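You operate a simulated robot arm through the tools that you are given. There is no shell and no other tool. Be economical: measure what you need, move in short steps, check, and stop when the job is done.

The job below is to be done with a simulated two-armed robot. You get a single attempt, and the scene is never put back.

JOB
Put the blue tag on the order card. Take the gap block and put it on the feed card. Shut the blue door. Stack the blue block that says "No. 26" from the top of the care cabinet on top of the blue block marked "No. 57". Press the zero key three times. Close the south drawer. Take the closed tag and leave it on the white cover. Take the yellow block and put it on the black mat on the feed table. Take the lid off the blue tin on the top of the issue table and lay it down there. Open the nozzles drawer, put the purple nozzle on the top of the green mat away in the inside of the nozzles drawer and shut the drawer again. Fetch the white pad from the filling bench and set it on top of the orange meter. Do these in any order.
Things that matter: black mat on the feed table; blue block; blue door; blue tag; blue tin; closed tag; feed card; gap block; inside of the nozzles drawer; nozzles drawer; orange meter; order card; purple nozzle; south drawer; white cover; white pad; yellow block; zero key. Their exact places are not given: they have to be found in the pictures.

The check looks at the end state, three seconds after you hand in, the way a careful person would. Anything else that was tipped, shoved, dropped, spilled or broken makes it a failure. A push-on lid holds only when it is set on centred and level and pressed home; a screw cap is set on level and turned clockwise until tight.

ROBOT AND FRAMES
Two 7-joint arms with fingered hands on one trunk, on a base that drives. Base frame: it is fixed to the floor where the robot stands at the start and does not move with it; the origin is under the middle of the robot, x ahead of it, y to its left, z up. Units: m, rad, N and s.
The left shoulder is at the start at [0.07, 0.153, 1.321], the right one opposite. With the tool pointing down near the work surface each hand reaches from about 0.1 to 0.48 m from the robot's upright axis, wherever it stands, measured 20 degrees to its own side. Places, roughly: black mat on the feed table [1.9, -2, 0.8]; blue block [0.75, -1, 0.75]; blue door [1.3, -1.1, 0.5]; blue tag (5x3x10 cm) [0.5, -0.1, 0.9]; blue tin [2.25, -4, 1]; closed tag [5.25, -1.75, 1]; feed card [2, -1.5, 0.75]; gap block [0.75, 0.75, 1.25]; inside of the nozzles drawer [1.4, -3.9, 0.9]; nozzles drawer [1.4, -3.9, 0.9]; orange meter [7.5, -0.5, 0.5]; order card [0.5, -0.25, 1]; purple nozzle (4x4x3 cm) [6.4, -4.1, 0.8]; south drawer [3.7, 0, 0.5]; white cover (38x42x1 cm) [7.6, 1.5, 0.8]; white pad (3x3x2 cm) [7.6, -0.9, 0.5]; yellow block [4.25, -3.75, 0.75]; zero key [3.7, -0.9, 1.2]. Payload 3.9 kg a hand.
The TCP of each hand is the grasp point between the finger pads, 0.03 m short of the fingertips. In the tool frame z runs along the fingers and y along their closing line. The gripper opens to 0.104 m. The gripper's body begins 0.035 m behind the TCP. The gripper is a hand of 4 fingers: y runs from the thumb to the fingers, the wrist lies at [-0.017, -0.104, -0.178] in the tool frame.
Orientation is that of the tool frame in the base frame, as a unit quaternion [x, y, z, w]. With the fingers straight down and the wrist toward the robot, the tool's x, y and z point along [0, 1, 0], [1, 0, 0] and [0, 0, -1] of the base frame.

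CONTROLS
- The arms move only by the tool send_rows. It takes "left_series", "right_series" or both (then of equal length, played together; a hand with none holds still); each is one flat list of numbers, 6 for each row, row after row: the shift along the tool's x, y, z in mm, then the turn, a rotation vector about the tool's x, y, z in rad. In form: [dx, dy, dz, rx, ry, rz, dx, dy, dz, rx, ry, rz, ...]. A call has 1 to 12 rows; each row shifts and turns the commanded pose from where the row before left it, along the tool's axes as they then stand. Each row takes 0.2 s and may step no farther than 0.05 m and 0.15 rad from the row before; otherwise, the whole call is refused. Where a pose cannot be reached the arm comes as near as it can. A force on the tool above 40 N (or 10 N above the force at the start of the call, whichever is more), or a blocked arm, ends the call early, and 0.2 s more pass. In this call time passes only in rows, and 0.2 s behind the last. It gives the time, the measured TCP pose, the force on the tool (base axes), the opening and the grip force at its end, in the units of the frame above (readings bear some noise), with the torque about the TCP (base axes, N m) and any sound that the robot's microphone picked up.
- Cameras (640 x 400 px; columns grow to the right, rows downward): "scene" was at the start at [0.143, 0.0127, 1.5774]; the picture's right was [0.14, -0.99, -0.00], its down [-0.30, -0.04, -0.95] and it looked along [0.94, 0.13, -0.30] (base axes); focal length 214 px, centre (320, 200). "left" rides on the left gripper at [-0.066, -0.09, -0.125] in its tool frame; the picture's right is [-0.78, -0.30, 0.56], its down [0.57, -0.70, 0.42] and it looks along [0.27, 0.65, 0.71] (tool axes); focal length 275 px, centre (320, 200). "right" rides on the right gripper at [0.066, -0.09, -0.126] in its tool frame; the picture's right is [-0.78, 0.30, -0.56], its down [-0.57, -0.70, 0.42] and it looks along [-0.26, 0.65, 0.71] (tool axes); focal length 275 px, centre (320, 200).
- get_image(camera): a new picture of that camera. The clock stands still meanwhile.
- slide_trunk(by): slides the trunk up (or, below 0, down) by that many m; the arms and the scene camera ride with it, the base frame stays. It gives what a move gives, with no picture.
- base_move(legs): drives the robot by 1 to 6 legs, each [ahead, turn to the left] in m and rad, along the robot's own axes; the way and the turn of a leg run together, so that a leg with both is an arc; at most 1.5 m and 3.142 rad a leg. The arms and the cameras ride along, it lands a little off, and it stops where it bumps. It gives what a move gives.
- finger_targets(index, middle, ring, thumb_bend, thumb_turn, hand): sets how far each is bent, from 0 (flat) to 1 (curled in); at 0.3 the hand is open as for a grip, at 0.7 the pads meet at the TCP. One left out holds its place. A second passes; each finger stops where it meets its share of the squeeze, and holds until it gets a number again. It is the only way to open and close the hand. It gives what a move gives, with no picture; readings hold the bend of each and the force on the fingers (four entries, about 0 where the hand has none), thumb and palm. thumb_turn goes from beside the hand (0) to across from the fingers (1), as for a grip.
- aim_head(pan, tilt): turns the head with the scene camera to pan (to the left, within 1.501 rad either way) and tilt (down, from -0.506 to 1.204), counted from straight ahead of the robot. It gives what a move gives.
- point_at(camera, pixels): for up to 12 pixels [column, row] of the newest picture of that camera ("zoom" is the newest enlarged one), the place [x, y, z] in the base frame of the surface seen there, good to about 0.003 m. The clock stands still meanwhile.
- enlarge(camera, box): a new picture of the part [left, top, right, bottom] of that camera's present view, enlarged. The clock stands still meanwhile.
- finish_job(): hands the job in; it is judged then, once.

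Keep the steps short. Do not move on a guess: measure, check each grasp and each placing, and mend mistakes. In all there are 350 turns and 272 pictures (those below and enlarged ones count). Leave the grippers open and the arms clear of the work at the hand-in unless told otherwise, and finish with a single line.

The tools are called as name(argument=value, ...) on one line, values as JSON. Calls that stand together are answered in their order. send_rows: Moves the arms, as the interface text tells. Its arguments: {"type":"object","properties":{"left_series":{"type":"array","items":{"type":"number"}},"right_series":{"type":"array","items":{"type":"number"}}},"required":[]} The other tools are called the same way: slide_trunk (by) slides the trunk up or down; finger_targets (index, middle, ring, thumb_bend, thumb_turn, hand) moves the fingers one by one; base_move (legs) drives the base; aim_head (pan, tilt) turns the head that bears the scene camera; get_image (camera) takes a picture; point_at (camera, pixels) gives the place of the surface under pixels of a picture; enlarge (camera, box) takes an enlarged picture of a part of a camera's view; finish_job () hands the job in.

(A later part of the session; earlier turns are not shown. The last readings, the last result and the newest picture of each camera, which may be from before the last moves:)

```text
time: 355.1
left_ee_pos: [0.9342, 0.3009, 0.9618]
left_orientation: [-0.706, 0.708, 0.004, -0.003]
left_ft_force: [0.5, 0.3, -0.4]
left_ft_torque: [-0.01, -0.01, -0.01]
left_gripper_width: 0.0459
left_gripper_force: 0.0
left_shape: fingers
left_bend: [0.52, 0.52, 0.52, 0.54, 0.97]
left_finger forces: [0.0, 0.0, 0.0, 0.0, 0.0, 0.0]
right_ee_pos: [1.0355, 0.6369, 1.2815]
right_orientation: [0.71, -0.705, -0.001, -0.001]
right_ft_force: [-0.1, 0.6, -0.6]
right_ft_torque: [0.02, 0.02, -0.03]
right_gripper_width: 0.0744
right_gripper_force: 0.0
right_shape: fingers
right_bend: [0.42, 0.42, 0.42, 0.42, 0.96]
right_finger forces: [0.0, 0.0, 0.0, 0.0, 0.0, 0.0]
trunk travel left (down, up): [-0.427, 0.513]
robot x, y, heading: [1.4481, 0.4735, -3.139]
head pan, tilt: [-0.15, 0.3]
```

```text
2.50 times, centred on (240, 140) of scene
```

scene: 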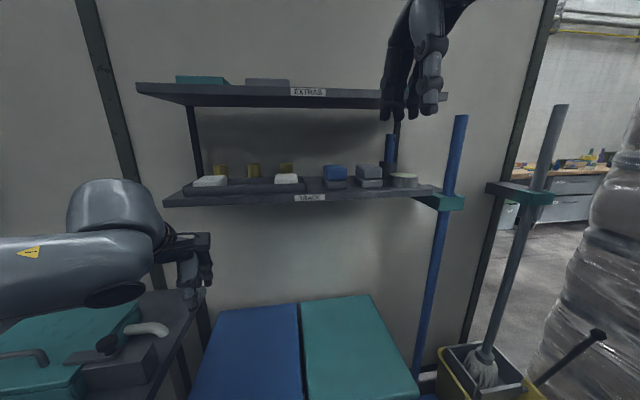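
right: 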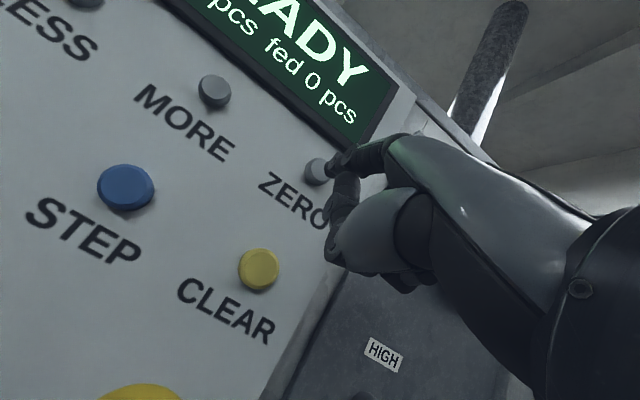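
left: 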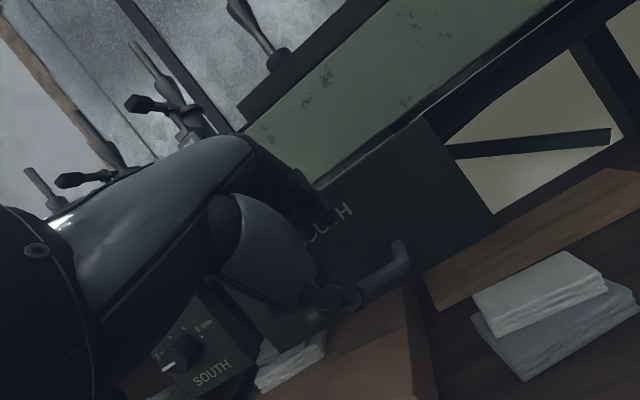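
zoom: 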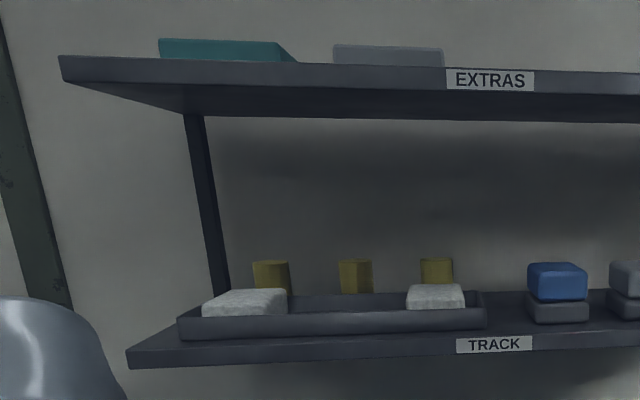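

I can't read any labels. I raise the trunk to look from above.

slide_trunk(by=0.38)

aim_head(pan=-0.2, tilt=0.5)

get_image(camera="scene")

```text
time: 358.8
left_ee_pos: [0.935, 0.3018, 1.342]
left_orientation: [-0.706, 0.708, 0.004, -0.003]
left_ft_force: [0.3, 0.2, -0.8]
left_ft_torque: [-0.01, 0.0, 0.01]
left_gripper_width: 0.0459
left_gripper_force: 0.0
left_shape: fingers
left_bend: [0.52, 0.52, 0.52, 0.54, 0.97]
left_finger forces: [0.1, 0.1, 0.0, 0.0, 0.0, 0.2]
right_ee_pos: [1.0351, 0.6372, 1.6613]
right_orientation: [0.709, -0.705, 0.0, 0.0]
right_ft_force: [0.2, -0.1, 0.8]
right_ft_torque: [-0.01, -0.03, -0.03]
right_gripper_width: 0.0745
right_gripper_force: 0.1
right_shape: fingers
right_bend: [0.42, 0.42, 0.42, 0.42, 0.96]
right_finger forces: [0.0, 0.1, 0.0, 0.0, 0.1, 0.0]
trunk travel left (down, up): [-0.807, 0.133]
robot x, y, heading: [1.4504, 0.4707, -3.133]
head pan, tilt: [-0.15, 0.3]
```

```text
time: 359.5
left_ee_pos: [0.934, 0.3019, 1.3436]
left_orientation: [-0.706, 0.709, 0.005, -0.003]
left_ft_force: [-0.1, -0.5, -1.0]
left_ft_torque: [0.0, -0.01, 0.03]
left_gripper_width: 0.0458
left_gripper_force: 0.1
left_shape: fingers
left_bend: [0.52, 0.52, 0.52, 0.54, 0.97]
left_finger forces: [0.0, 0.0, 0.0, 0.1, 0.0, 0.0]
right_ee_pos: [1.0351, 0.6365, 1.6623]
right_orientation: [0.709, -0.705, 0.0, 0.0]
right_ft_force: [0.3, 0.3, -0.7]
right_ft_torque: [0.0, 0.0, -0.02]
right_gripper_width: 0.0747
right_gripper_force: 0.1
right_shape: fingers
right_bend: [0.42, 0.42, 0.42, 0.42, 0.96]
right_finger forces: [0.0, 0.0, 0.0, 0.1, 0.0, 0.1]
trunk travel left (down, up): [-0.807, 0.133]
robot x, y, heading: [1.4473, 0.4701, -3.136]
head pan, tilt: [-0.201, 0.499]
```

```text
140 pictures are left
```

scene: 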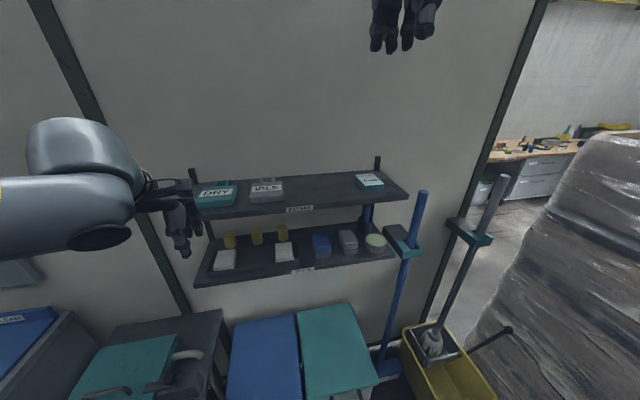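

enlarge(camera="scene", box=[300, 160, 420, 260])

enlarge(camera="scene", box=[350, 165, 390, 195])

point_at(camera="scene", pixels=[[370, 180], [370, 185], [362, 177], [381, 184], [320, 243], [350, 238], [376, 242], [300, 210], [390, 200]])

```text
4.00 times, centred on (360, 210) of scene
```

zoom: 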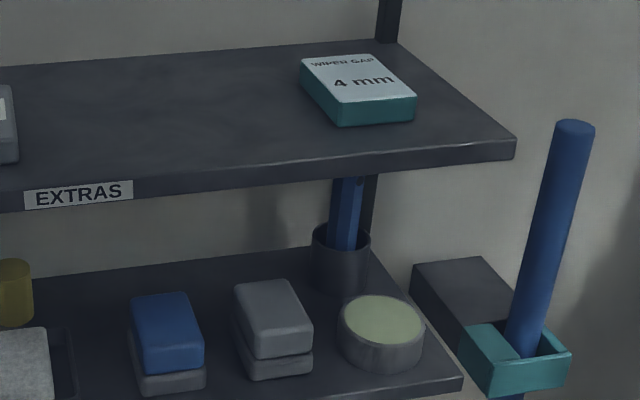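

```text
13.33 times, centred on (370, 180) of scene
```

zoom: 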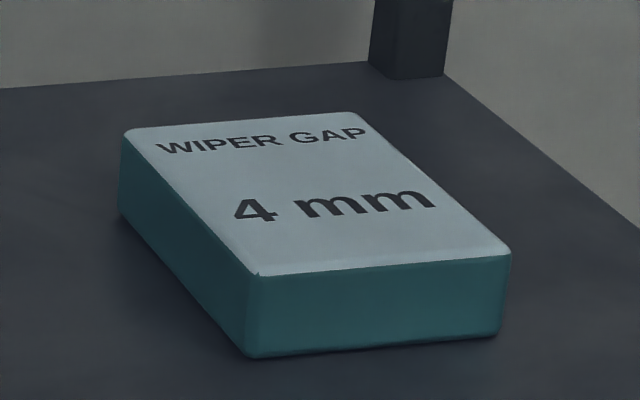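

```text
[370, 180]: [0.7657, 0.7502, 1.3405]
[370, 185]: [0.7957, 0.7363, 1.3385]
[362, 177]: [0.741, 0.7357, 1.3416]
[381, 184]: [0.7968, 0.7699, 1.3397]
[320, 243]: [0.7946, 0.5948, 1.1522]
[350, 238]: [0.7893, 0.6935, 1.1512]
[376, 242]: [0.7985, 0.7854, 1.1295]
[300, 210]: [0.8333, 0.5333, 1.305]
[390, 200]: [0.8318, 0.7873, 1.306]
```

The gap block is the "WIPER GAP 4 mm" teal block on the EXTRAS shelf. I measure its corners.

point_at(camera="zoom", pixels=[[132, 138], [348, 118], [500, 253], [262, 272], [310, 195], [380, 310], [370, 365], [180, 260], [80, 180]])

```text
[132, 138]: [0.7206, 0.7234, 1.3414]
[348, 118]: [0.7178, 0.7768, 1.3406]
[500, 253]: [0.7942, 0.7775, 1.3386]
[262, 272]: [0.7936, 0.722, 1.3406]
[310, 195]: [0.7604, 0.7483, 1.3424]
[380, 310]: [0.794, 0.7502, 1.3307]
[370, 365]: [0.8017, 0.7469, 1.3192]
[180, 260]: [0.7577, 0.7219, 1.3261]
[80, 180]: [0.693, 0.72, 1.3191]
```

Block: x 0.718–0.795, y 0.722–0.778, z 1.318–1.341. I draw the left hand in, raise the trunk 0.1, and drive to about (1.235, 0.59).

send_rows(left_series=[0, -40, -25, 0, 0, 0, 0, -40, -25, 0, 0, 0, 0, -30, -30, 0, 0, 0])

slide_trunk(by=0.1)

base_move(legs=[[0, -0.52], [0.244, 0], [0, 0.515]])

finger_targets(hand="right", index=0.29, middle=0.29, ring=0.29, thumb_bend=0.29)

aim_head(pan=-0.2, tilt=0.7)

get_image(camera="scene")

```text
time: 360.3
left_ee_pos: [1.0468, 0.3019, 1.42]
left_orientation: [-0.705, 0.709, 0.003, -0.002]
left_ft_force: [0.4, -0.4, -0.5]
left_ft_torque: [0.06, 0.01, 0.0]
left_gripper_width: 0.0457
left_gripper_force: 0.1
left_shape: fingers
left_bend: [0.52, 0.52, 0.52, 0.54, 0.97]
left_finger forces: [0.0, 0.0, 0.0, 0.1, 0.0, 0.0]
right_ee_pos: [1.0354, 0.6379, 1.6622]
right_orientation: [0.709, -0.705, -0.001, -0.001]
right_ft_force: [0.1, -0.8, -0.5]
right_ft_torque: [-0.02, 0.01, -0.02]
right_gripper_width: 0.0746
right_gripper_force: 0.1
right_shape: fingers
right_bend: [0.42, 0.42, 0.42, 0.42, 0.96]
right_finger forces: [0.0, 0.0, 0.0, 0.1, 0.1, 0.1]
trunk travel left (down, up): [-0.807, 0.133]
robot x, y, heading: [1.4492, 0.4709, -3.136]
head pan, tilt: [-0.201, 0.499]
```

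```text
time: 361.7
left_ee_pos: [1.0452, 0.3001, 1.5218]
left_orientation: [-0.705, 0.709, 0.005, -0.004]
left_ft_force: [0.0, 0.7, 0.7]
left_ft_torque: [0.03, -0.01, 0.0]
left_gripper_width: 0.0462
left_gripper_force: 0.0
left_shape: fingers
left_bend: [0.52, 0.52, 0.52, 0.54, 0.97]
left_finger forces: [0.0, 0.0, 0.0, 0.0, 0.0, 0.0]
right_ee_pos: [1.0357, 0.6373, 1.763]
right_orientation: [0.709, -0.705, -0.001, 0.0]
right_ft_force: [0.2, 0.2, -0.7]
right_ft_torque: [0.04, 0.0, 0.01]
right_gripper_width: 0.0745
right_gripper_force: 0.1
right_shape: fingers
right_bend: [0.42, 0.42, 0.42, 0.42, 0.96]
right_finger forces: [0.0, 0.0, 0.1, 0.2, 0.0, 0.0]
trunk travel left (down, up): [-0.907, 0.033]
robot x, y, heading: [1.4479, 0.4697, -3.134]
head pan, tilt: [-0.201, 0.499]
```

```text
time: 364.8
left_ee_pos: [0.8506, 0.6024, 1.5194]
left_orientation: [-0.518, 0.856, 0.006, 0.002]
left_ft_force: [-0.8, 0.1, -0.8]
left_ft_torque: [-0.01, -0.01, -0.02]
left_gripper_width: 0.0461
left_gripper_force: 0.1
left_shape: fingers
left_bend: [0.52, 0.52, 0.52, 0.54, 0.97]
left_finger forces: [0.0, 0.0, 0.1, 0.0, 0.0, 0.0]
right_ee_pos: [0.9951, 0.9036, 1.7621]
right_orientation: [-0.522, 0.853, 0.0, 0.004]
right_ft_force: [0.0, -1.0, -0.2]
right_ft_torque: [0.05, -0.01, -0.01]
right_gripper_width: 0.0745
right_gripper_force: 0.0
right_shape: fingers
right_bend: [0.42, 0.42, 0.42, 0.42, 0.96]
right_finger forces: [0.0, 0.0, 0.0, 0.0, 0.1, 0.0]
trunk travel left (down, up): [-0.907, 0.033]
robot x, y, heading: [1.2936, 0.5786, 2.679]
head pan, tilt: [-0.201, 0.499]
stopped in leg 2: the robot was blocked; the commanded pose is now the measured one
```

```text
time: 365.8
left_ee_pos: [0.852, 0.6084, 1.52]
left_orientation: [-0.517, 0.856, 0.005, -0.001]
left_ft_force: [-0.6, 0.0, -0.2]
left_ft_torque: [0.0, -0.01, -0.01]
left_gripper_width: 0.046
left_gripper_force: 0.1
left_shape: fingers
left_bend: [0.52, 0.52, 0.52, 0.54, 0.97]
left_finger forces: [0.0, 0.0, 0.0, 0.0, 0.0, 0.0]
right_ee_pos: [0.9969, 0.9119, 1.7613]
right_orientation: [-0.521, 0.853, -0.001, 0.001]
right_ft_force: [0.0, 0.4, -0.1]
right_ft_torque: [0.0, 0.0, -0.01]
right_gripper_width: 0.1089
right_gripper_force: 0.0
right_shape: fingers
right_bend: [0.28, 0.28, 0.28, 0.28, 0.94]
right_finger forces: [0.1, 0.0, 0.0, 0.0, 0.1, 0.0]
trunk travel left (down, up): [-0.907, 0.033]
robot x, y, heading: [1.2898, 0.5789, 2.684]
head pan, tilt: [-0.201, 0.499]
```

```text
time: 366.5
left_ee_pos: [0.8524, 0.6074, 1.5209]
left_orientation: [-0.517, 0.856, 0.005, -0.001]
left_ft_force: [-0.1, -0.5, 0.0]
left_ft_torque: [0.01, 0.01, 0.0]
left_gripper_width: 0.0459
left_gripper_force: 0.1
left_shape: fingers
left_bend: [0.52, 0.52, 0.52, 0.54, 0.97]
left_finger forces: [0.0, 0.1, 0.0, 0.0, 0.1, 0.0]
right_ee_pos: [0.999, 0.9118, 1.7607]
right_orientation: [-0.522, 0.853, -0.001, 0.001]
right_ft_force: [0.5, 0.3, -0.3]
right_ft_torque: [-0.03, 0.02, -0.01]
right_gripper_width: 0.1088
right_gripper_force: 0.0
right_shape: fingers
right_bend: [0.28, 0.28, 0.28, 0.28, 0.94]
right_finger forces: [0.0, 0.1, 0.0, 0.0, 0.1, 0.0]
trunk travel left (down, up): [-0.907, 0.033]
robot x, y, heading: [1.2886, 0.582, 2.684]
head pan, tilt: [-0.201, 0.7]
```

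```text
137 pictures are left
```

scene: 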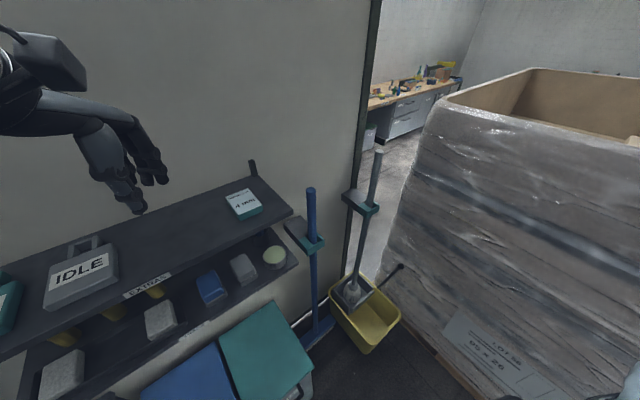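

The base corner bumped a bin lightly. I back up, turn square to the shelf and check the bins.

base_move(legs=[[-0.08, 0], [0, 0.457]])

aim_head(pan=-0.2, tilt=0.9)

get_image(camera="scene")

```text
time: 368.9
left_ee_pos: [0.9552, 0.3776, 1.5198]
left_orientation: [-0.698, 0.716, 0.003, -0.003]
left_ft_force: [-0.1, 0.5, 1.0]
left_ft_torque: [-0.01, -0.04, 0.03]
left_gripper_width: 0.0457
left_gripper_force: 0.1
left_shape: fingers
left_bend: [0.52, 0.52, 0.52, 0.54, 0.97]
left_finger forces: [0.1, 0.1, 0.0, 0.0, 0.0, 0.0]
right_ee_pos: [0.9508, 0.7153, 1.7586]
right_orientation: [-0.701, 0.713, -0.001, 0.001]
right_ft_force: [-0.2, -0.1, -0.2]
right_ft_torque: [-0.04, 0.0, 0.02]
right_gripper_width: 0.1087
right_gripper_force: 0.1
right_shape: fingers
right_bend: [0.28, 0.28, 0.28, 0.28, 0.94]
right_finger forces: [0.1, 0.1, 0.0, 0.1, 0.0, 0.1]
trunk travel left (down, up): [-0.907, 0.033]
robot x, y, heading: [1.3633, 0.5445, 3.14]
head pan, tilt: [-0.201, 0.7]
```

```text
time: 369.6
left_ee_pos: [0.9556, 0.3764, 1.521]
left_orientation: [-0.698, 0.716, 0.005, -0.002]
left_ft_force: [-0.3, -0.5, -0.7]
left_ft_torque: [-0.02, -0.01, -0.03]
left_gripper_width: 0.046
left_gripper_force: 0.2
left_shape: fingers
left_bend: [0.52, 0.52, 0.52, 0.54, 0.97]
left_finger forces: [0.0, 0.0, 0.0, 0.1, 0.0, 0.0]
right_ee_pos: [0.9513, 0.7137, 1.7612]
right_orientation: [-0.701, 0.713, 0.0, 0.0]
right_ft_force: [-0.1, -0.4, -0.2]
right_ft_torque: [0.0, -0.02, -0.03]
right_gripper_width: 0.109
right_gripper_force: 0.0
right_shape: fingers
right_bend: [0.28, 0.28, 0.28, 0.28, 0.94]
right_finger forces: [0.0, 0.0, 0.0, 0.0, 0.1, 0.0]
trunk travel left (down, up): [-0.907, 0.033]
robot x, y, heading: [1.3604, 0.5402, 3.137]
head pan, tilt: [-0.201, 0.901]
```

```text
136 pictures are left
```

scene: 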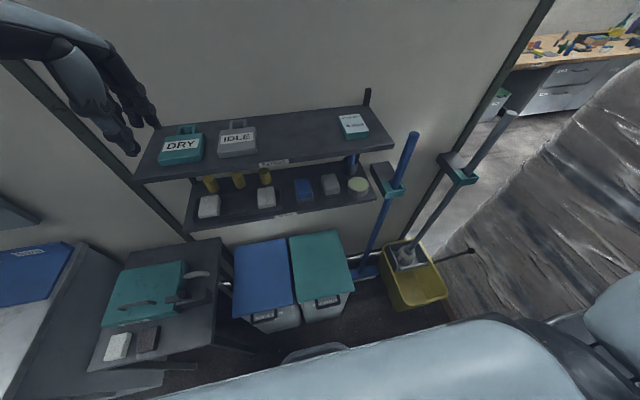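

point_at(camera="scene", pixels=[[270, 318], [325, 308], [355, 127], [341, 118], [369, 135], [400, 150], [380, 240], [320, 350], [300, 355]])

enlarge(camera="scene", box=[225, 220, 385, 340])

```text
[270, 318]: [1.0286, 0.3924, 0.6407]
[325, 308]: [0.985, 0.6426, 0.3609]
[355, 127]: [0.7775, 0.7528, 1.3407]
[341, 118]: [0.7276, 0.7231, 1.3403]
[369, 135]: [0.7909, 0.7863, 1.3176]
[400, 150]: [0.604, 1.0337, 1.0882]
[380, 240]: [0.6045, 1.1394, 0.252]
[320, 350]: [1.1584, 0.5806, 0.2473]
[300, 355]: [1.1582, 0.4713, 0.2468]
```

```text
3.33 times, centred on (305, 280) of scene
```

zoom: 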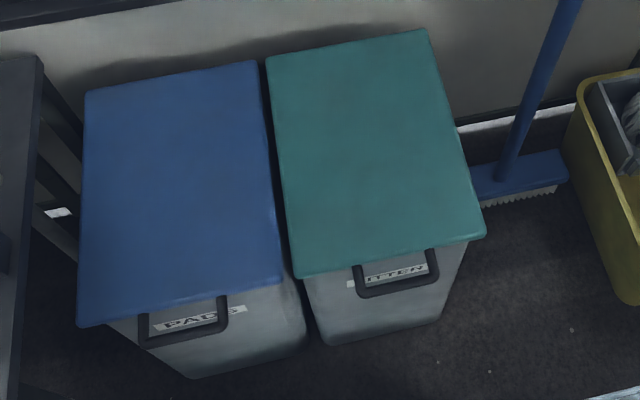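

Bins are unmoved. I advance 0.1 m square-on, then bring the right hand over the block.

base_move(legs=[[0.1, 0]])

send_rows(right_series=[0, 0, 45, 0, 0, 0, 0, 0, 45, 0, 0, 0, 0, 0, 45, 0, 0, 0, 0, 0, 45, 0, 0, 0, 0, 0, 45, 0, 0, 0, -17, 40, 20, 0, 0, 0, -18, 45, 0, 0, 0, 0])

get_image(camera="right")

```text
time: 370.8
left_ee_pos: [0.8765, 0.3753, 1.5267]
left_orientation: [-0.697, 0.717, 0.011, -0.008]
left_ft_force: [0.3, 0.4, -0.1]
left_ft_torque: [-0.08, 0.04, 0.01]
left_gripper_width: 0.0458
left_gripper_force: 0.0
left_shape: fingers
left_bend: [0.52, 0.52, 0.52, 0.54, 0.97]
left_finger forces: [0.1, 0.0, 0.1, 0.0, 0.1, 0.0]
right_ee_pos: [0.8765, 0.7114, 1.7674]
right_orientation: [-0.701, 0.713, 0.006, -0.004]
right_ft_force: [0.6, -1.1, 0.6]
right_ft_torque: [-0.01, 0.02, -0.05]
right_gripper_width: 0.1092
right_gripper_force: 0.0
right_shape: fingers
right_bend: [0.28, 0.28, 0.28, 0.28, 0.94]
right_finger forces: [0.1, 0.1, 0.0, 0.0, 0.0, 0.0]
trunk travel left (down, up): [-0.907, 0.033]
robot x, y, heading: [1.2613, 0.5439, 3.136]
head pan, tilt: [-0.201, 0.901]
```

```text
time: 372.4
left_ee_pos: [0.8617, 0.3768, 1.5216]
left_orientation: [-0.697, 0.717, 0.008, -0.003]
left_ft_force: [-0.8, 0.1, 0.4]
left_ft_torque: [0.0, -0.02, 0.03]
left_gripper_width: 0.0459
left_gripper_force: 0.1
left_shape: fingers
left_bend: [0.52, 0.52, 0.52, 0.54, 0.97]
left_finger forces: [0.0, 0.1, 0.0, 0.0, 0.1, 0.1]
right_ee_pos: [0.7728, 0.7481, 1.5172]
right_orientation: [-0.702, 0.713, 0.003, -0.001]
right_ft_force: [-0.1, 0.0, -0.7]
right_ft_torque: [-0.02, -0.02, 0.0]
right_gripper_width: 0.1092
right_gripper_force: 0.0
right_shape: fingers
right_bend: [0.28, 0.28, 0.28, 0.28, 0.94]
right_finger forces: [0.1, 0.0, 0.0, 0.1, 0.0, 0.1]
trunk travel left (down, up): [-0.907, 0.033]
robot x, y, heading: [1.2651, 0.5442, 3.138]
head pan, tilt: [-0.201, 0.901]
```

```text
134 pictures are left
```

right: 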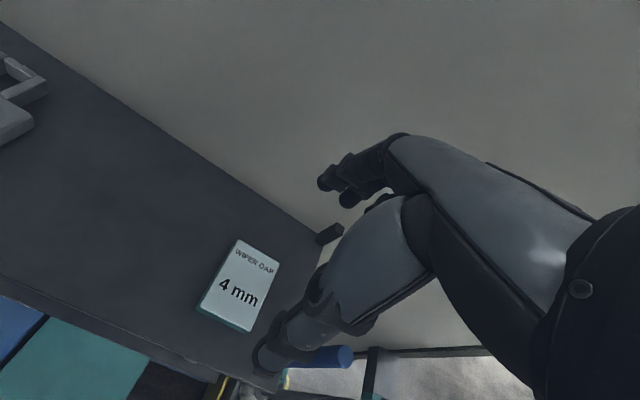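

I go forward 16 mm and down to z 1.40, then check.

send_rows(right_series=[-2, 16, 0, 0, 0, 0, 0, 0, 45, 0, 0, 0, 0, 0, 45, 0, 0, 0, 0, 0, 27, 0, 0, 0])

get_image(camera="right")

enlarge(camera="scene", box=[280, 60, 440, 180])

```text
time: 373.4
left_ee_pos: [0.8609, 0.3764, 1.5224]
left_orientation: [-0.697, 0.717, 0.008, -0.003]
left_ft_force: [0.7, -0.6, -0.9]
left_ft_torque: [0.01, 0.0, 0.02]
left_gripper_width: 0.046
left_gripper_force: 0.0
left_shape: fingers
left_bend: [0.52, 0.52, 0.52, 0.54, 0.97]
left_finger forces: [0.1, 0.1, 0.1, 0.0, 0.0, 0.0]
right_ee_pos: [0.7576, 0.7507, 1.4018]
right_orientation: [-0.701, 0.713, 0.002, 0.0]
right_ft_force: [-0.6, 0.4, -0.3]
right_ft_torque: [-0.05, 0.04, -0.02]
right_gripper_width: 0.109
right_gripper_force: 0.1
right_shape: fingers
right_bend: [0.28, 0.28, 0.28, 0.28, 0.94]
right_finger forces: [0.0, 0.0, 0.1, 0.1, 0.1, 0.0]
trunk travel left (down, up): [-0.907, 0.033]
robot x, y, heading: [1.2619, 0.5437, 3.139]
head pan, tilt: [-0.201, 0.901]
```

```text
133 pictures are left
```

right: 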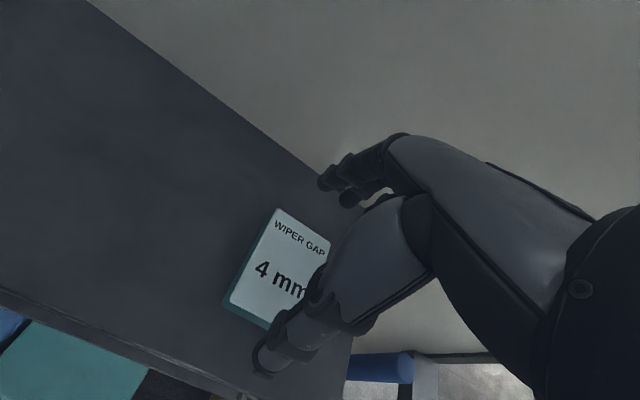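

```text
3.33 times, centred on (360, 120) of scene
```

zoom: 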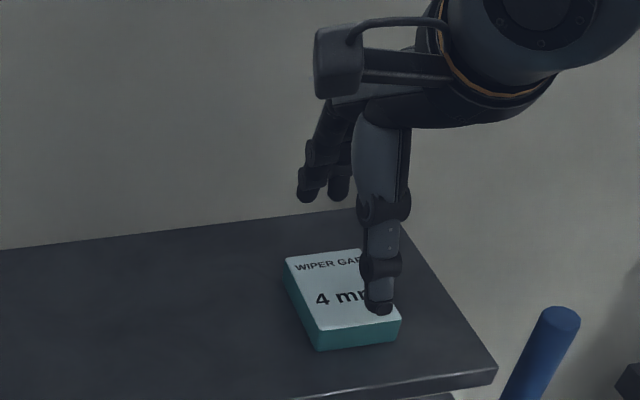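

send_rows(right_series=[0, 0, 25, 0, 0, 0, 0, 0, 15, 0, 0, 0, 0, 0, 6, 0, 0, 0])

enlarge(camera="scene", box=[280, 60, 440, 180])

get_image(camera="right")

```text
time: 374.2
left_ee_pos: [0.8612, 0.3752, 1.5209]
left_orientation: [-0.697, 0.717, 0.008, -0.005]
left_ft_force: [-0.9, -0.3, 0.0]
left_ft_torque: [-0.02, -0.01, -0.02]
left_gripper_width: 0.046
left_gripper_force: 0.1
left_shape: fingers
left_bend: [0.52, 0.52, 0.52, 0.54, 0.97]
left_finger forces: [0.0, 0.0, 0.0, 0.0, 0.0, 0.1]
right_ee_pos: [0.7573, 0.7514, 1.3563]
right_orientation: [-0.701, 0.713, 0.002, -0.001]
right_ft_force: [-0.4, -0.4, 0.3]
right_ft_torque: [0.01, 0.03, -0.03]
right_gripper_width: 0.109
right_gripper_force: 0.1
right_shape: fingers
right_bend: [0.28, 0.28, 0.28, 0.28, 0.94]
right_finger forces: [0.0, 0.1, 0.1, 0.0, 0.0, 0.0]
trunk travel left (down, up): [-0.907, 0.033]
robot x, y, heading: [1.2643, 0.5461, 3.141]
head pan, tilt: [-0.201, 0.901]
```

```text
3.33 times, centred on (360, 120) of scene
```

zoom: 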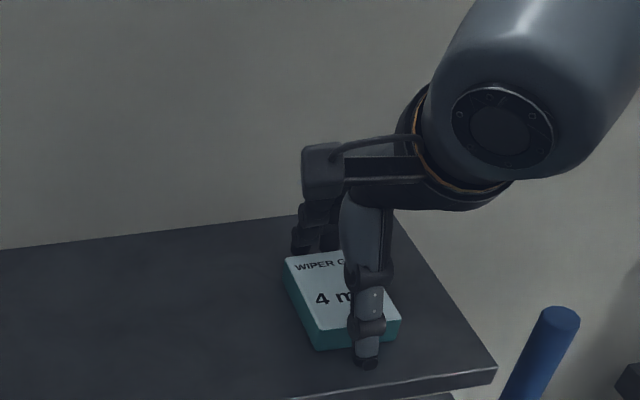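

```text
130 pictures are left
```

right: 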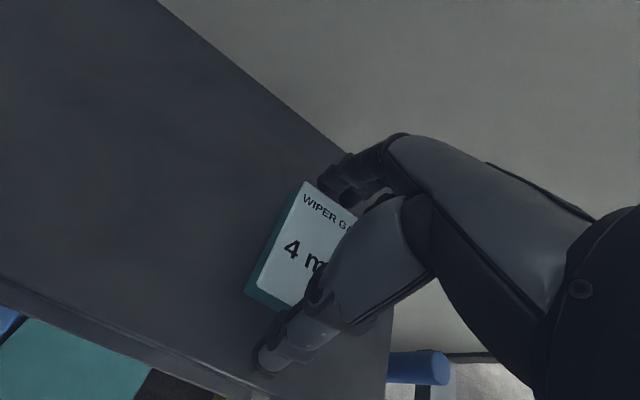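

Straddled. I close on it and lift.

finger_targets(hand="right", index=0.58, middle=0.58, ring=0.58, thumb_bend=0.58)

send_rows(right_series=[0, 0, -5, 0, 0, 0, 0, 0, -15, 0, 0, 0, 0, 0, -30, 0, 0, 0, 0, 0, -45, 0, 0, 0])

get_image(camera="right")

```text
time: 375.2
left_ee_pos: [0.8612, 0.3751, 1.5235]
left_orientation: [-0.697, 0.717, 0.007, -0.004]
left_ft_force: [0.2, 0.3, -0.5]
left_ft_torque: [-0.01, -0.01, -0.01]
left_gripper_width: 0.046
left_gripper_force: 0.0
left_shape: fingers
left_bend: [0.52, 0.52, 0.52, 0.54, 0.97]
left_finger forces: [0.0, 0.0, 0.0, 0.1, 0.0, 0.0]
right_ee_pos: [0.7575, 0.7493, 1.3573]
right_orientation: [-0.701, 0.713, 0.003, -0.001]
right_ft_force: [-1.4, 0.8, 3.8]
right_ft_torque: [0.07, 0.26, 0.0]
right_gripper_width: 0.0822
right_gripper_force: 21.7
right_shape: fingers
right_bend: [0.44, 0.46, 0.49, 0.38, 0.95]
right_finger forces: [8.5, 7.7, 8.9, 0.0, 19.5, 0.1]
trunk travel left (down, up): [-0.907, 0.033]
robot x, y, heading: [1.2627, 0.5453, 3.139]
head pan, tilt: [-0.201, 0.901]
```

```text
time: 376.2
left_ee_pos: [0.863, 0.3769, 1.5232]
left_orientation: [-0.697, 0.717, 0.007, -0.003]
left_ft_force: [0.3, -0.1, -0.3]
left_ft_torque: [-0.06, 0.0, 0.01]
left_gripper_width: 0.0459
left_gripper_force: 0.1
left_shape: fingers
left_bend: [0.52, 0.52, 0.52, 0.54, 0.97]
left_finger forces: [0.0, 0.1, 0.1, 0.0, 0.1, 0.0]
right_ee_pos: [0.7602, 0.7506, 1.4514]
right_orientation: [-0.702, 0.713, 0.001, -0.001]
right_ft_force: [0.5, 0.5, -0.9]
right_ft_torque: [0.0, 0.02, 0.0]
right_gripper_width: 0.0817
right_gripper_force: 22.0
right_shape: fingers
right_bend: [0.44, 0.46, 0.5, 0.38, 0.95]
right_finger forces: [8.2, 7.2, 8.9, 0.0, 20.0, 0.1]
trunk travel left (down, up): [-0.907, 0.033]
robot x, y, heading: [1.2621, 0.5425, 3.137]
head pan, tilt: [-0.201, 0.901]
```

```text
129 pictures are left
```

right: 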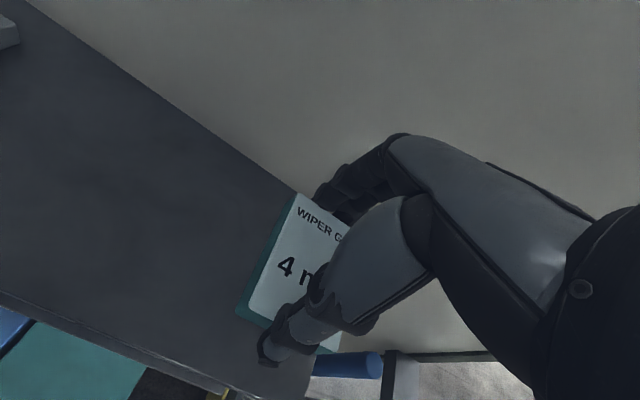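

Gap block held. I back out, drive round to the north end of the feed table at about (2.18, -0.9), and face south.

base_move(legs=[[-0.35, 0], [0, 1.95], [1.5, 0], [0, -0.376]])

slide_trunk(by=-0.3)

aim_head(pan=-0.15, tilt=0.75)

get_image(camera="scene")

```text
time: 391.4
left_ee_pos: [2.3222, -1.2809, 1.5232]
left_orientation: [1.0, -0.016, -0.002, 0.007]
left_ft_force: [0.4, -0.9, 0.0]
left_ft_torque: [0.0, -0.01, -0.02]
left_gripper_width: 0.0459
left_gripper_force: 0.1
left_shape: fingers
left_bend: [0.52, 0.52, 0.52, 0.54, 0.97]
left_finger forces: [0.1, 0.0, 0.1, 0.0, 0.1, 0.1]
right_ee_pos: [1.9456, -1.3829, 1.4521]
right_orientation: [1.0, -0.01, 0.0, 0.002]
right_ft_force: [0.7, -0.6, -1.4]
right_ft_torque: [0.01, 0.03, 0.02]
right_gripper_width: 0.0813
right_gripper_force: 21.2
right_shape: fingers
right_bend: [0.45, 0.47, 0.5, 0.38, 0.95]
right_finger forces: [7.7, 6.9, 8.5, 0.0, 19.1, 0.0]
trunk travel left (down, up): [-0.907, 0.033]
robot x, y, heading: [2.1529, -0.8793, -1.573]
head pan, tilt: [-0.201, 0.901]
```

```text
time: 394.4
left_ee_pos: [2.3213, -1.2809, 1.2227]
left_orientation: [1.0, -0.016, -0.003, 0.008]
left_ft_force: [-0.1, 0.1, 0.3]
left_ft_torque: [-0.03, 0.0, -0.02]
left_gripper_width: 0.0461
left_gripper_force: 0.0
left_shape: fingers
left_bend: [0.52, 0.52, 0.52, 0.54, 0.97]
left_finger forces: [0.1, 0.0, 0.0, 0.0, 0.0, 0.0]
right_ee_pos: [1.9453, -1.3816, 1.1512]
right_orientation: [1.0, -0.009, -0.001, 0.002]
right_ft_force: [0.5, -0.1, -0.5]
right_ft_torque: [-0.04, -0.04, 0.01]
right_gripper_width: 0.0814
right_gripper_force: 20.8
right_shape: fingers
right_bend: [0.45, 0.47, 0.5, 0.38, 0.95]
right_finger forces: [7.7, 6.9, 8.6, 0.1, 19.1, 0.1]
trunk travel left (down, up): [-0.607, 0.333]
robot x, y, heading: [2.1562, -0.8801, -1.572]
head pan, tilt: [-0.201, 0.901]
```

```text
time: 395.1
left_ee_pos: [2.3209, -1.2815, 1.2222]
left_orientation: [1.0, -0.016, -0.003, 0.008]
left_ft_force: [-0.1, 0.0, 0.2]
left_ft_torque: [-0.02, 0.05, 0.02]
left_gripper_width: 0.0462
left_gripper_force: 0.1
left_shape: fingers
left_bend: [0.52, 0.52, 0.52, 0.54, 0.97]
left_finger forces: [0.0, 0.1, 0.1, 0.1, 0.0, 0.0]
right_ee_pos: [1.9456, -1.3822, 1.151]
right_orientation: [1.0, -0.01, 0.0, 0.002]
right_ft_force: [0.4, -0.1, -0.6]
right_ft_torque: [-0.03, -0.03, 0.03]
right_gripper_width: 0.081
right_gripper_force: 21.0
right_shape: fingers
right_bend: [0.45, 0.47, 0.5, 0.38, 0.95]
right_finger forces: [7.8, 6.9, 8.6, 0.0, 18.9, 0.0]
trunk travel left (down, up): [-0.607, 0.333]
robot x, y, heading: [2.1529, -0.8795, -1.573]
head pan, tilt: [-0.15, 0.75]
```

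```text
128 pictures are left
```

scene: 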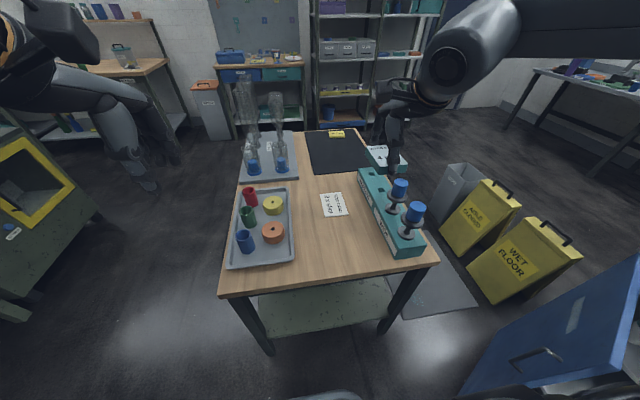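

enlarge(camera="scene", box=[230, 140, 440, 280])

point_at(camera="scene", pixels=[[321, 195], [341, 193], [347, 214], [326, 217], [334, 205], [371, 200], [395, 230], [400, 182], [414, 208], [293, 200], [290, 262], [330, 273]])

```text
2.86 times, centred on (335, 210) of scene
```

zoom: 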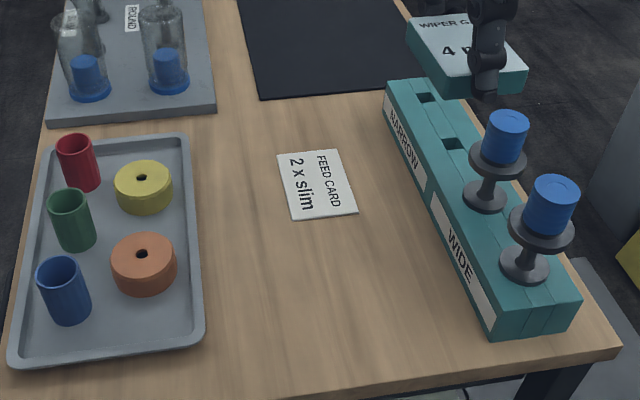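

```text
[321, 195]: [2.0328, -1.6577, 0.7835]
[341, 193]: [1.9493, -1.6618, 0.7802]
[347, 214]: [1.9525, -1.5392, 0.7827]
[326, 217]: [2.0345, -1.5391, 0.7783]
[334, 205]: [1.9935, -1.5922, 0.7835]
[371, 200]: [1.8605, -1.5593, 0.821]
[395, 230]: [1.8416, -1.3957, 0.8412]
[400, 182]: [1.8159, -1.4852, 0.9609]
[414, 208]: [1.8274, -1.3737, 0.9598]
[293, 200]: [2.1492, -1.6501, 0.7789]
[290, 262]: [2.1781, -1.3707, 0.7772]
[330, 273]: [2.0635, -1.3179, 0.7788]
```

Card: x 1.95–2.035, y -1.66…-1.54, z 0.783; fixture posts reach 0.96. I drive 0.22 forward, lower the trunk 0.12, and shift over the card.

base_move(legs=[[0.22, 0]])

slide_trunk(by=-0.12)

send_rows(right_series=[24, 0, 0, 0, 0, 0, 24, 0, 0, 0, 0, 0, 0, 0, 40, 0, 0, 0, 0, 0, 40, 0, 0, 0])

get_image(camera="scene")

get_image(camera="right")

```text
time: 396.8
left_ee_pos: [2.3192, -1.4937, 1.2205]
left_orientation: [1.0, -0.013, -0.002, 0.005]
left_ft_force: [1.1, -0.9, -0.9]
left_ft_torque: [0.02, -0.01, -0.03]
left_gripper_width: 0.0461
left_gripper_force: 0.1
left_shape: fingers
left_bend: [0.52, 0.52, 0.52, 0.54, 0.97]
left_finger forces: [0.0, 0.0, 0.0, 0.1, 0.0, 0.0]
right_ee_pos: [1.9466, -1.5972, 1.1488]
right_orientation: [1.0, -0.007, 0.0, 0.001]
right_ft_force: [-0.6, -0.6, -0.3]
right_ft_torque: [0.01, -0.01, -0.01]
right_gripper_width: 0.0812
right_gripper_force: 20.9
right_shape: fingers
right_bend: [0.45, 0.47, 0.5, 0.38, 0.95]
right_finger forces: [7.7, 7.0, 8.4, 0.1, 19.0, 0.0]
trunk travel left (down, up): [-0.607, 0.333]
robot x, y, heading: [2.1408, -1.0892, -1.504]
head pan, tilt: [-0.15, 0.75]
```

```text
time: 398.3
left_ee_pos: [2.321, -1.49, 1.1026]
left_orientation: [1.0, -0.014, -0.003, 0.006]
left_ft_force: [-0.5, 1.0, -0.7]
left_ft_torque: [-0.01, 0.03, -0.02]
left_gripper_width: 0.0459
left_gripper_force: 0.1
left_shape: fingers
left_bend: [0.52, 0.52, 0.52, 0.54, 0.97]
left_finger forces: [0.0, 0.0, 0.1, 0.0, 0.0, 0.0]
right_ee_pos: [1.9457, -1.5954, 1.0314]
right_orientation: [1.0, -0.007, 0.0, 0.002]
right_ft_force: [-0.1, -0.6, -0.6]
right_ft_torque: [0.02, -0.02, -0.03]
right_gripper_width: 0.0814
right_gripper_force: 21.9
right_shape: fingers
right_bend: [0.45, 0.47, 0.51, 0.38, 0.95]
right_finger forces: [8.2, 6.9, 8.8, 0.0, 19.3, 0.1]
trunk travel left (down, up): [-0.487, 0.453]
robot x, y, heading: [2.1447, -1.0891, -1.506]
head pan, tilt: [-0.15, 0.75]
```

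```text
time: 399.3
left_ee_pos: [2.3216, -1.4904, 1.1021]
left_orientation: [1.0, -0.013, -0.003, 0.007]
left_ft_force: [0.9, 0.1, 0.4]
left_ft_torque: [0.01, 0.04, -0.01]
left_gripper_width: 0.0461
left_gripper_force: 0.1
left_shape: fingers
left_bend: [0.52, 0.52, 0.52, 0.54, 0.97]
left_finger forces: [0.0, 0.0, 0.1, 0.0, 0.1, 0.1]
right_ee_pos: [1.9952, -1.5946, 0.9502]
right_orientation: [1.0, -0.007, 0.0, 0.002]
right_ft_force: [-0.4, -1.3, -1.4]
right_ft_torque: [0.01, 0.0, 0.0]
right_gripper_width: 0.0811
right_gripper_force: 22.0
right_shape: fingers
right_bend: [0.45, 0.47, 0.51, 0.38, 0.95]
right_finger forces: [8.1, 7.0, 9.1, 0.1, 19.1, 0.1]
trunk travel left (down, up): [-0.487, 0.453]
robot x, y, heading: [2.1438, -1.0902, -1.507]
head pan, tilt: [-0.15, 0.75]
```

```text
126 pictures are left
```

scene: 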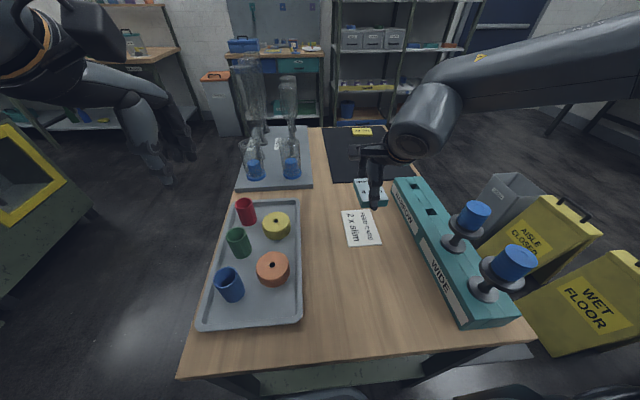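

```text
125 pictures are left
```

right: 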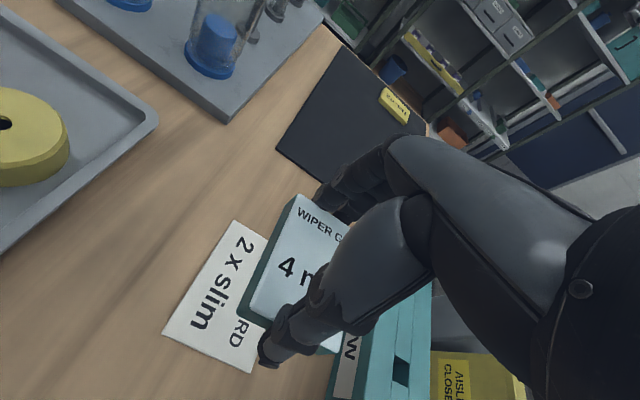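

The heading reading jumped, so I re-measure the card to make sure the table was not nudged.

point_at(camera="scene", pixels=[[342, 214], [372, 211], [381, 242], [347, 246], [185, 372], [530, 342], [300, 320], [295, 205], [515, 262], [474, 213]])

```text
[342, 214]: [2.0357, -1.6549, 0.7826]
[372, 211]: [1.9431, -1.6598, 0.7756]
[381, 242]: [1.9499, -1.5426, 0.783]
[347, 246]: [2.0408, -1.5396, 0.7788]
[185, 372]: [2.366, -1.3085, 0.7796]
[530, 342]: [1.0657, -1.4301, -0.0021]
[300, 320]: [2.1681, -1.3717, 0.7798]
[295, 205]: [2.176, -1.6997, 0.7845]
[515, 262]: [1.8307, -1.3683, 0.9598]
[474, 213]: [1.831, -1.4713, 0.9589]
```

The table is unmoved. I lower onto the card.

send_rows(right_series=[-2, 4, 40, 0, 0, 0, 0, 0, 40, 0, 0, 0, 0, 0, 35, 0, 0, 0, 0, 0, 8, 0, 0, 0])

get_image(camera="right")

```text
time: 400.3
left_ee_pos: [2.3208, -1.4895, 1.102]
left_orientation: [1.0, -0.013, -0.002, 0.008]
left_ft_force: [-0.7, -0.3, 0.8]
left_ft_torque: [0.02, -0.01, 0.0]
left_gripper_width: 0.0461
left_gripper_force: 0.1
left_shape: fingers
left_bend: [0.52, 0.52, 0.52, 0.54, 0.97]
left_finger forces: [0.0, 0.1, 0.0, 0.1, 0.0, 0.1]
right_ee_pos: [1.9926, -1.5998, 0.8275]
right_orientation: [1.0, -0.006, 0.001, 0.002]
right_ft_force: [-0.3, 0.1, -0.7]
right_ft_torque: [0.01, -0.02, 0.01]
right_gripper_width: 0.0814
right_gripper_force: 21.5
right_shape: fingers
right_bend: [0.45, 0.47, 0.51, 0.38, 0.95]
right_finger forces: [8.0, 6.9, 8.9, 0.0, 18.8, 0.0]
trunk travel left (down, up): [-0.487, 0.453]
robot x, y, heading: [2.1455, -1.0866, -1.507]
head pan, tilt: [-0.15, 0.75]
```

```text
124 pictures are left
```

right: 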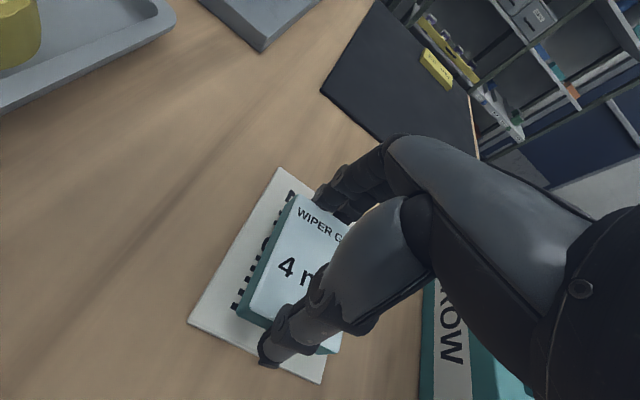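

send_rows(right_series=[0, 0, 3, 0, 0, 0, 0, 0, 2, 0, 0, 0])

```text
time: 400.9
left_ee_pos: [2.3215, -1.491, 1.1021]
left_orientation: [1.0, -0.013, -0.002, 0.007]
left_ft_force: [-0.5, 0.3, -0.7]
left_ft_torque: [0.02, 0.02, -0.02]
left_gripper_width: 0.0457
left_gripper_force: 0.1
left_shape: fingers
left_bend: [0.52, 0.52, 0.52, 0.54, 0.97]
left_finger forces: [0.1, 0.0, 0.1, 0.0, 0.1, 0.0]
right_ee_pos: [1.9924, -1.5997, 0.8224]
right_orientation: [1.0, -0.007, -0.001, 0.002]
right_ft_force: [-0.4, -0.7, -0.3]
right_ft_torque: [0.01, -0.03, 0.01]
right_gripper_width: 0.0811
right_gripper_force: 20.8
right_shape: fingers
right_bend: [0.45, 0.47, 0.51, 0.38, 0.95]
right_finger forces: [7.8, 6.9, 9.0, 0.1, 18.8, 0.0]
trunk travel left (down, up): [-0.487, 0.453]
robot x, y, heading: [2.1435, -1.0879, -1.503]
head pan, tilt: [-0.15, 0.75]
```

send_rows(right_series=[0, 0, 2, 0, 0, 0, 0, 0, 1.5, 0, 0, 0])

```text
time: 401.5
left_ee_pos: [2.3214, -1.4891, 1.1019]
left_orientation: [1.0, -0.013, -0.001, 0.007]
left_ft_force: [0.8, 0.1, 0.8]
left_ft_torque: [-0.03, 0.0, -0.02]
left_gripper_width: 0.0455
left_gripper_force: 0.1
left_shape: fingers
left_bend: [0.52, 0.52, 0.52, 0.54, 0.97]
left_finger forces: [0.0, 0.0, 0.1, 0.0, 0.0, 0.0]
right_ee_pos: [1.9925, -1.5998, 0.8196]
right_orientation: [1.0, -0.007, 0.0, 0.003]
right_ft_force: [-0.6, 0.0, 3.7]
right_ft_torque: [-0.14, 0.08, -0.02]
right_gripper_width: 0.081
right_gripper_force: 21.8
right_shape: fingers
right_bend: [0.45, 0.47, 0.51, 0.38, 0.95]
right_finger forces: [7.8, 6.9, 9.9, 0.1, 19.0, 0.0]
trunk travel left (down, up): [-0.487, 0.453]
robot x, y, heading: [2.1442, -1.0878, -1.505]
head pan, tilt: [-0.15, 0.75]
```

It rests on the card. I open and rise.

finger_targets(hand="right", index=0.3, middle=0.3, ring=0.3, thumb_bend=0.27)

send_rows(right_series=[0, 0, -15, 0, 0, 0, 0, 0, -40, 0, 0, 0, 0, 0, -45, 0, 0, 0, 0, 0, -45, 0, 0, 0, 0, 0, -45, 0, 0, 0, 0, 0, -45, 0, 0, 0])

enlarge(camera="scene", box=[280, 160, 460, 280])

```text
time: 402.5
left_ee_pos: [2.3199, -1.4895, 1.1016]
left_orientation: [1.0, -0.013, -0.002, 0.007]
left_ft_force: [0.2, -1.1, -0.4]
left_ft_torque: [0.02, 0.0, 0.01]
left_gripper_width: 0.0457
left_gripper_force: 0.1
left_shape: fingers
left_bend: [0.52, 0.52, 0.52, 0.54, 0.97]
left_finger forces: [0.0, 0.0, 0.0, 0.0, 0.1, 0.1]
right_ee_pos: [1.9917, -1.5998, 0.8188]
right_orientation: [1.0, -0.006, 0.0, 0.002]
right_ft_force: [0.2, -0.1, -0.4]
right_ft_torque: [-0.01, 0.02, -0.01]
right_gripper_width: 0.1069
right_gripper_force: 0.1
right_shape: fingers
right_bend: [0.3, 0.3, 0.3, 0.27, 0.94]
right_finger forces: [0.0, 0.0, 0.1, 0.0, 0.0, 0.0]
trunk travel left (down, up): [-0.487, 0.453]
robot x, y, heading: [2.1417, -1.0899, -1.507]
head pan, tilt: [-0.15, 0.75]
```

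```text
time: 403.9
left_ee_pos: [2.3211, -1.4907, 1.1022]
left_orientation: [1.0, -0.013, -0.003, 0.008]
left_ft_force: [0.2, -0.2, -0.7]
left_ft_torque: [0.01, -0.02, 0.03]
left_gripper_width: 0.0458
left_gripper_force: 0.0
left_shape: fingers
left_bend: [0.52, 0.52, 0.52, 0.54, 0.97]
left_finger forces: [0.0, 0.0, 0.0, 0.1, 0.1, 0.1]
right_ee_pos: [1.9915, -1.5966, 1.056]
right_orientation: [1.0, -0.006, 0.0, 0.003]
right_ft_force: [-0.7, -0.8, 0.7]
right_ft_torque: [0.01, 0.0, -0.02]
right_gripper_width: 0.1068
right_gripper_force: 0.0
right_shape: fingers
right_bend: [0.3, 0.3, 0.3, 0.27, 0.94]
right_finger forces: [0.0, 0.0, 0.0, 0.1, 0.0, 0.0]
trunk travel left (down, up): [-0.487, 0.453]
robot x, y, heading: [2.14, -1.0887, -1.507]
head pan, tilt: [-0.15, 0.75]
```

```text
3.33 times, centred on (370, 220) of scene
```

zoom: 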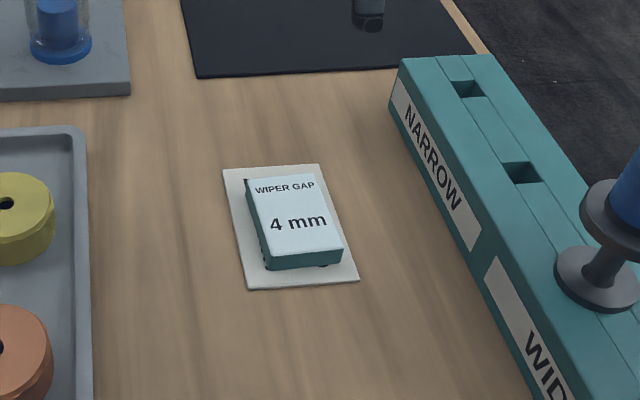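

Gap block sits on the feed card. Now the care cabinet: I back off and turn west to look.

base_move(legs=[[-0.4, 0], [0, -1.63]])

slide_trunk(by=0.2)

aim_head(pan=0, tilt=0.6)

get_image(camera="scene")

```text
time: 410.3
left_ee_pos: [1.7088, -0.8383, 1.1017]
left_orientation: [-0.677, 0.736, 0.006, -0.003]
left_ft_force: [0.1, 0.2, 0.8]
left_ft_torque: [-0.01, -0.04, -0.02]
left_gripper_width: 0.046
left_gripper_force: 0.1
left_shape: fingers
left_bend: [0.52, 0.52, 0.52, 0.54, 0.97]
left_finger forces: [0.1, 0.1, 0.1, 0.0, 0.1, 0.0]
right_ee_pos: [1.6201, -0.5032, 1.0551]
right_orientation: [-0.682, 0.732, 0.002, -0.001]
right_ft_force: [0.6, -0.1, -0.1]
right_ft_torque: [-0.02, 0.01, 0.02]
right_gripper_width: 0.107
right_gripper_force: 0.0
right_shape: fingers
right_bend: [0.3, 0.3, 0.3, 0.27, 0.94]
right_finger forces: [0.0, 0.1, 0.0, 0.1, 0.0, 0.0]
trunk travel left (down, up): [-0.487, 0.453]
robot x, y, heading: [2.1183, -0.6812, -3.132]
head pan, tilt: [-0.15, 0.75]
```

```text
time: 412.5
left_ee_pos: [1.7087, -0.8375, 1.3016]
left_orientation: [-0.678, 0.735, 0.006, -0.003]
left_ft_force: [0.6, -0.3, 0.5]
left_ft_torque: [0.0, 0.03, -0.03]
left_gripper_width: 0.0462
left_gripper_force: 0.1
left_shape: fingers
left_bend: [0.52, 0.52, 0.52, 0.54, 0.97]
left_finger forces: [0.0, 0.1, 0.1, 0.1, 0.1, 0.1]
right_ee_pos: [1.6191, -0.5024, 1.2547]
right_orientation: [-0.682, 0.732, 0.002, 0.0]
right_ft_force: [-0.3, -0.8, 0.6]
right_ft_torque: [0.0, 0.0, -0.06]
right_gripper_width: 0.1071
right_gripper_force: 0.1
right_shape: fingers
right_bend: [0.3, 0.3, 0.3, 0.27, 0.94]
right_finger forces: [0.0, 0.0, 0.0, 0.0, 0.0, 0.0]
trunk travel left (down, up): [-0.687, 0.253]
robot x, y, heading: [2.1157, -0.6818, -3.132]
head pan, tilt: [-0.15, 0.75]
```

```text
time: 413.2
left_ee_pos: [1.7089, -0.8383, 1.3018]
left_orientation: [-0.678, 0.735, 0.007, -0.003]
left_ft_force: [0.7, -0.2, 0.7]
left_ft_torque: [-0.02, 0.0, -0.01]
left_gripper_width: 0.0459
left_gripper_force: 0.1
left_shape: fingers
left_bend: [0.52, 0.52, 0.52, 0.54, 0.97]
left_finger forces: [0.1, 0.0, 0.0, 0.0, 0.1, 0.0]
right_ee_pos: [1.6196, -0.5039, 1.2552]
right_orientation: [-0.682, 0.731, 0.002, -0.001]
right_ft_force: [0.2, -0.1, -0.7]
right_ft_torque: [-0.04, -0.02, -0.02]
right_gripper_width: 0.1071
right_gripper_force: 0.0
right_shape: fingers
right_bend: [0.3, 0.3, 0.3, 0.27, 0.94]
right_finger forces: [0.1, 0.0, 0.1, 0.1, 0.0, 0.0]
trunk travel left (down, up): [-0.687, 0.253]
robot x, y, heading: [2.1217, -0.685, -3.13]
head pan, tilt: [0.0, 0.6]
```

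```text
122 pictures are left
```

scene: 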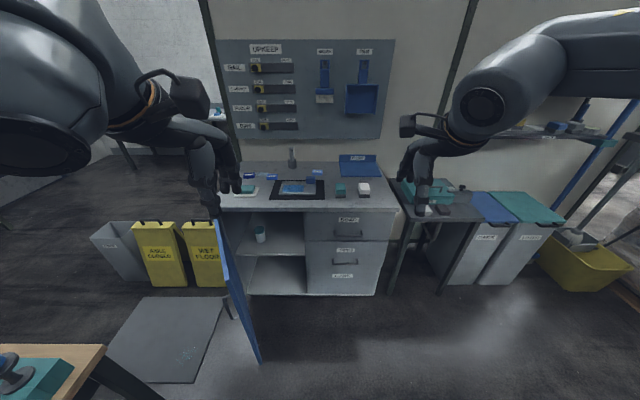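

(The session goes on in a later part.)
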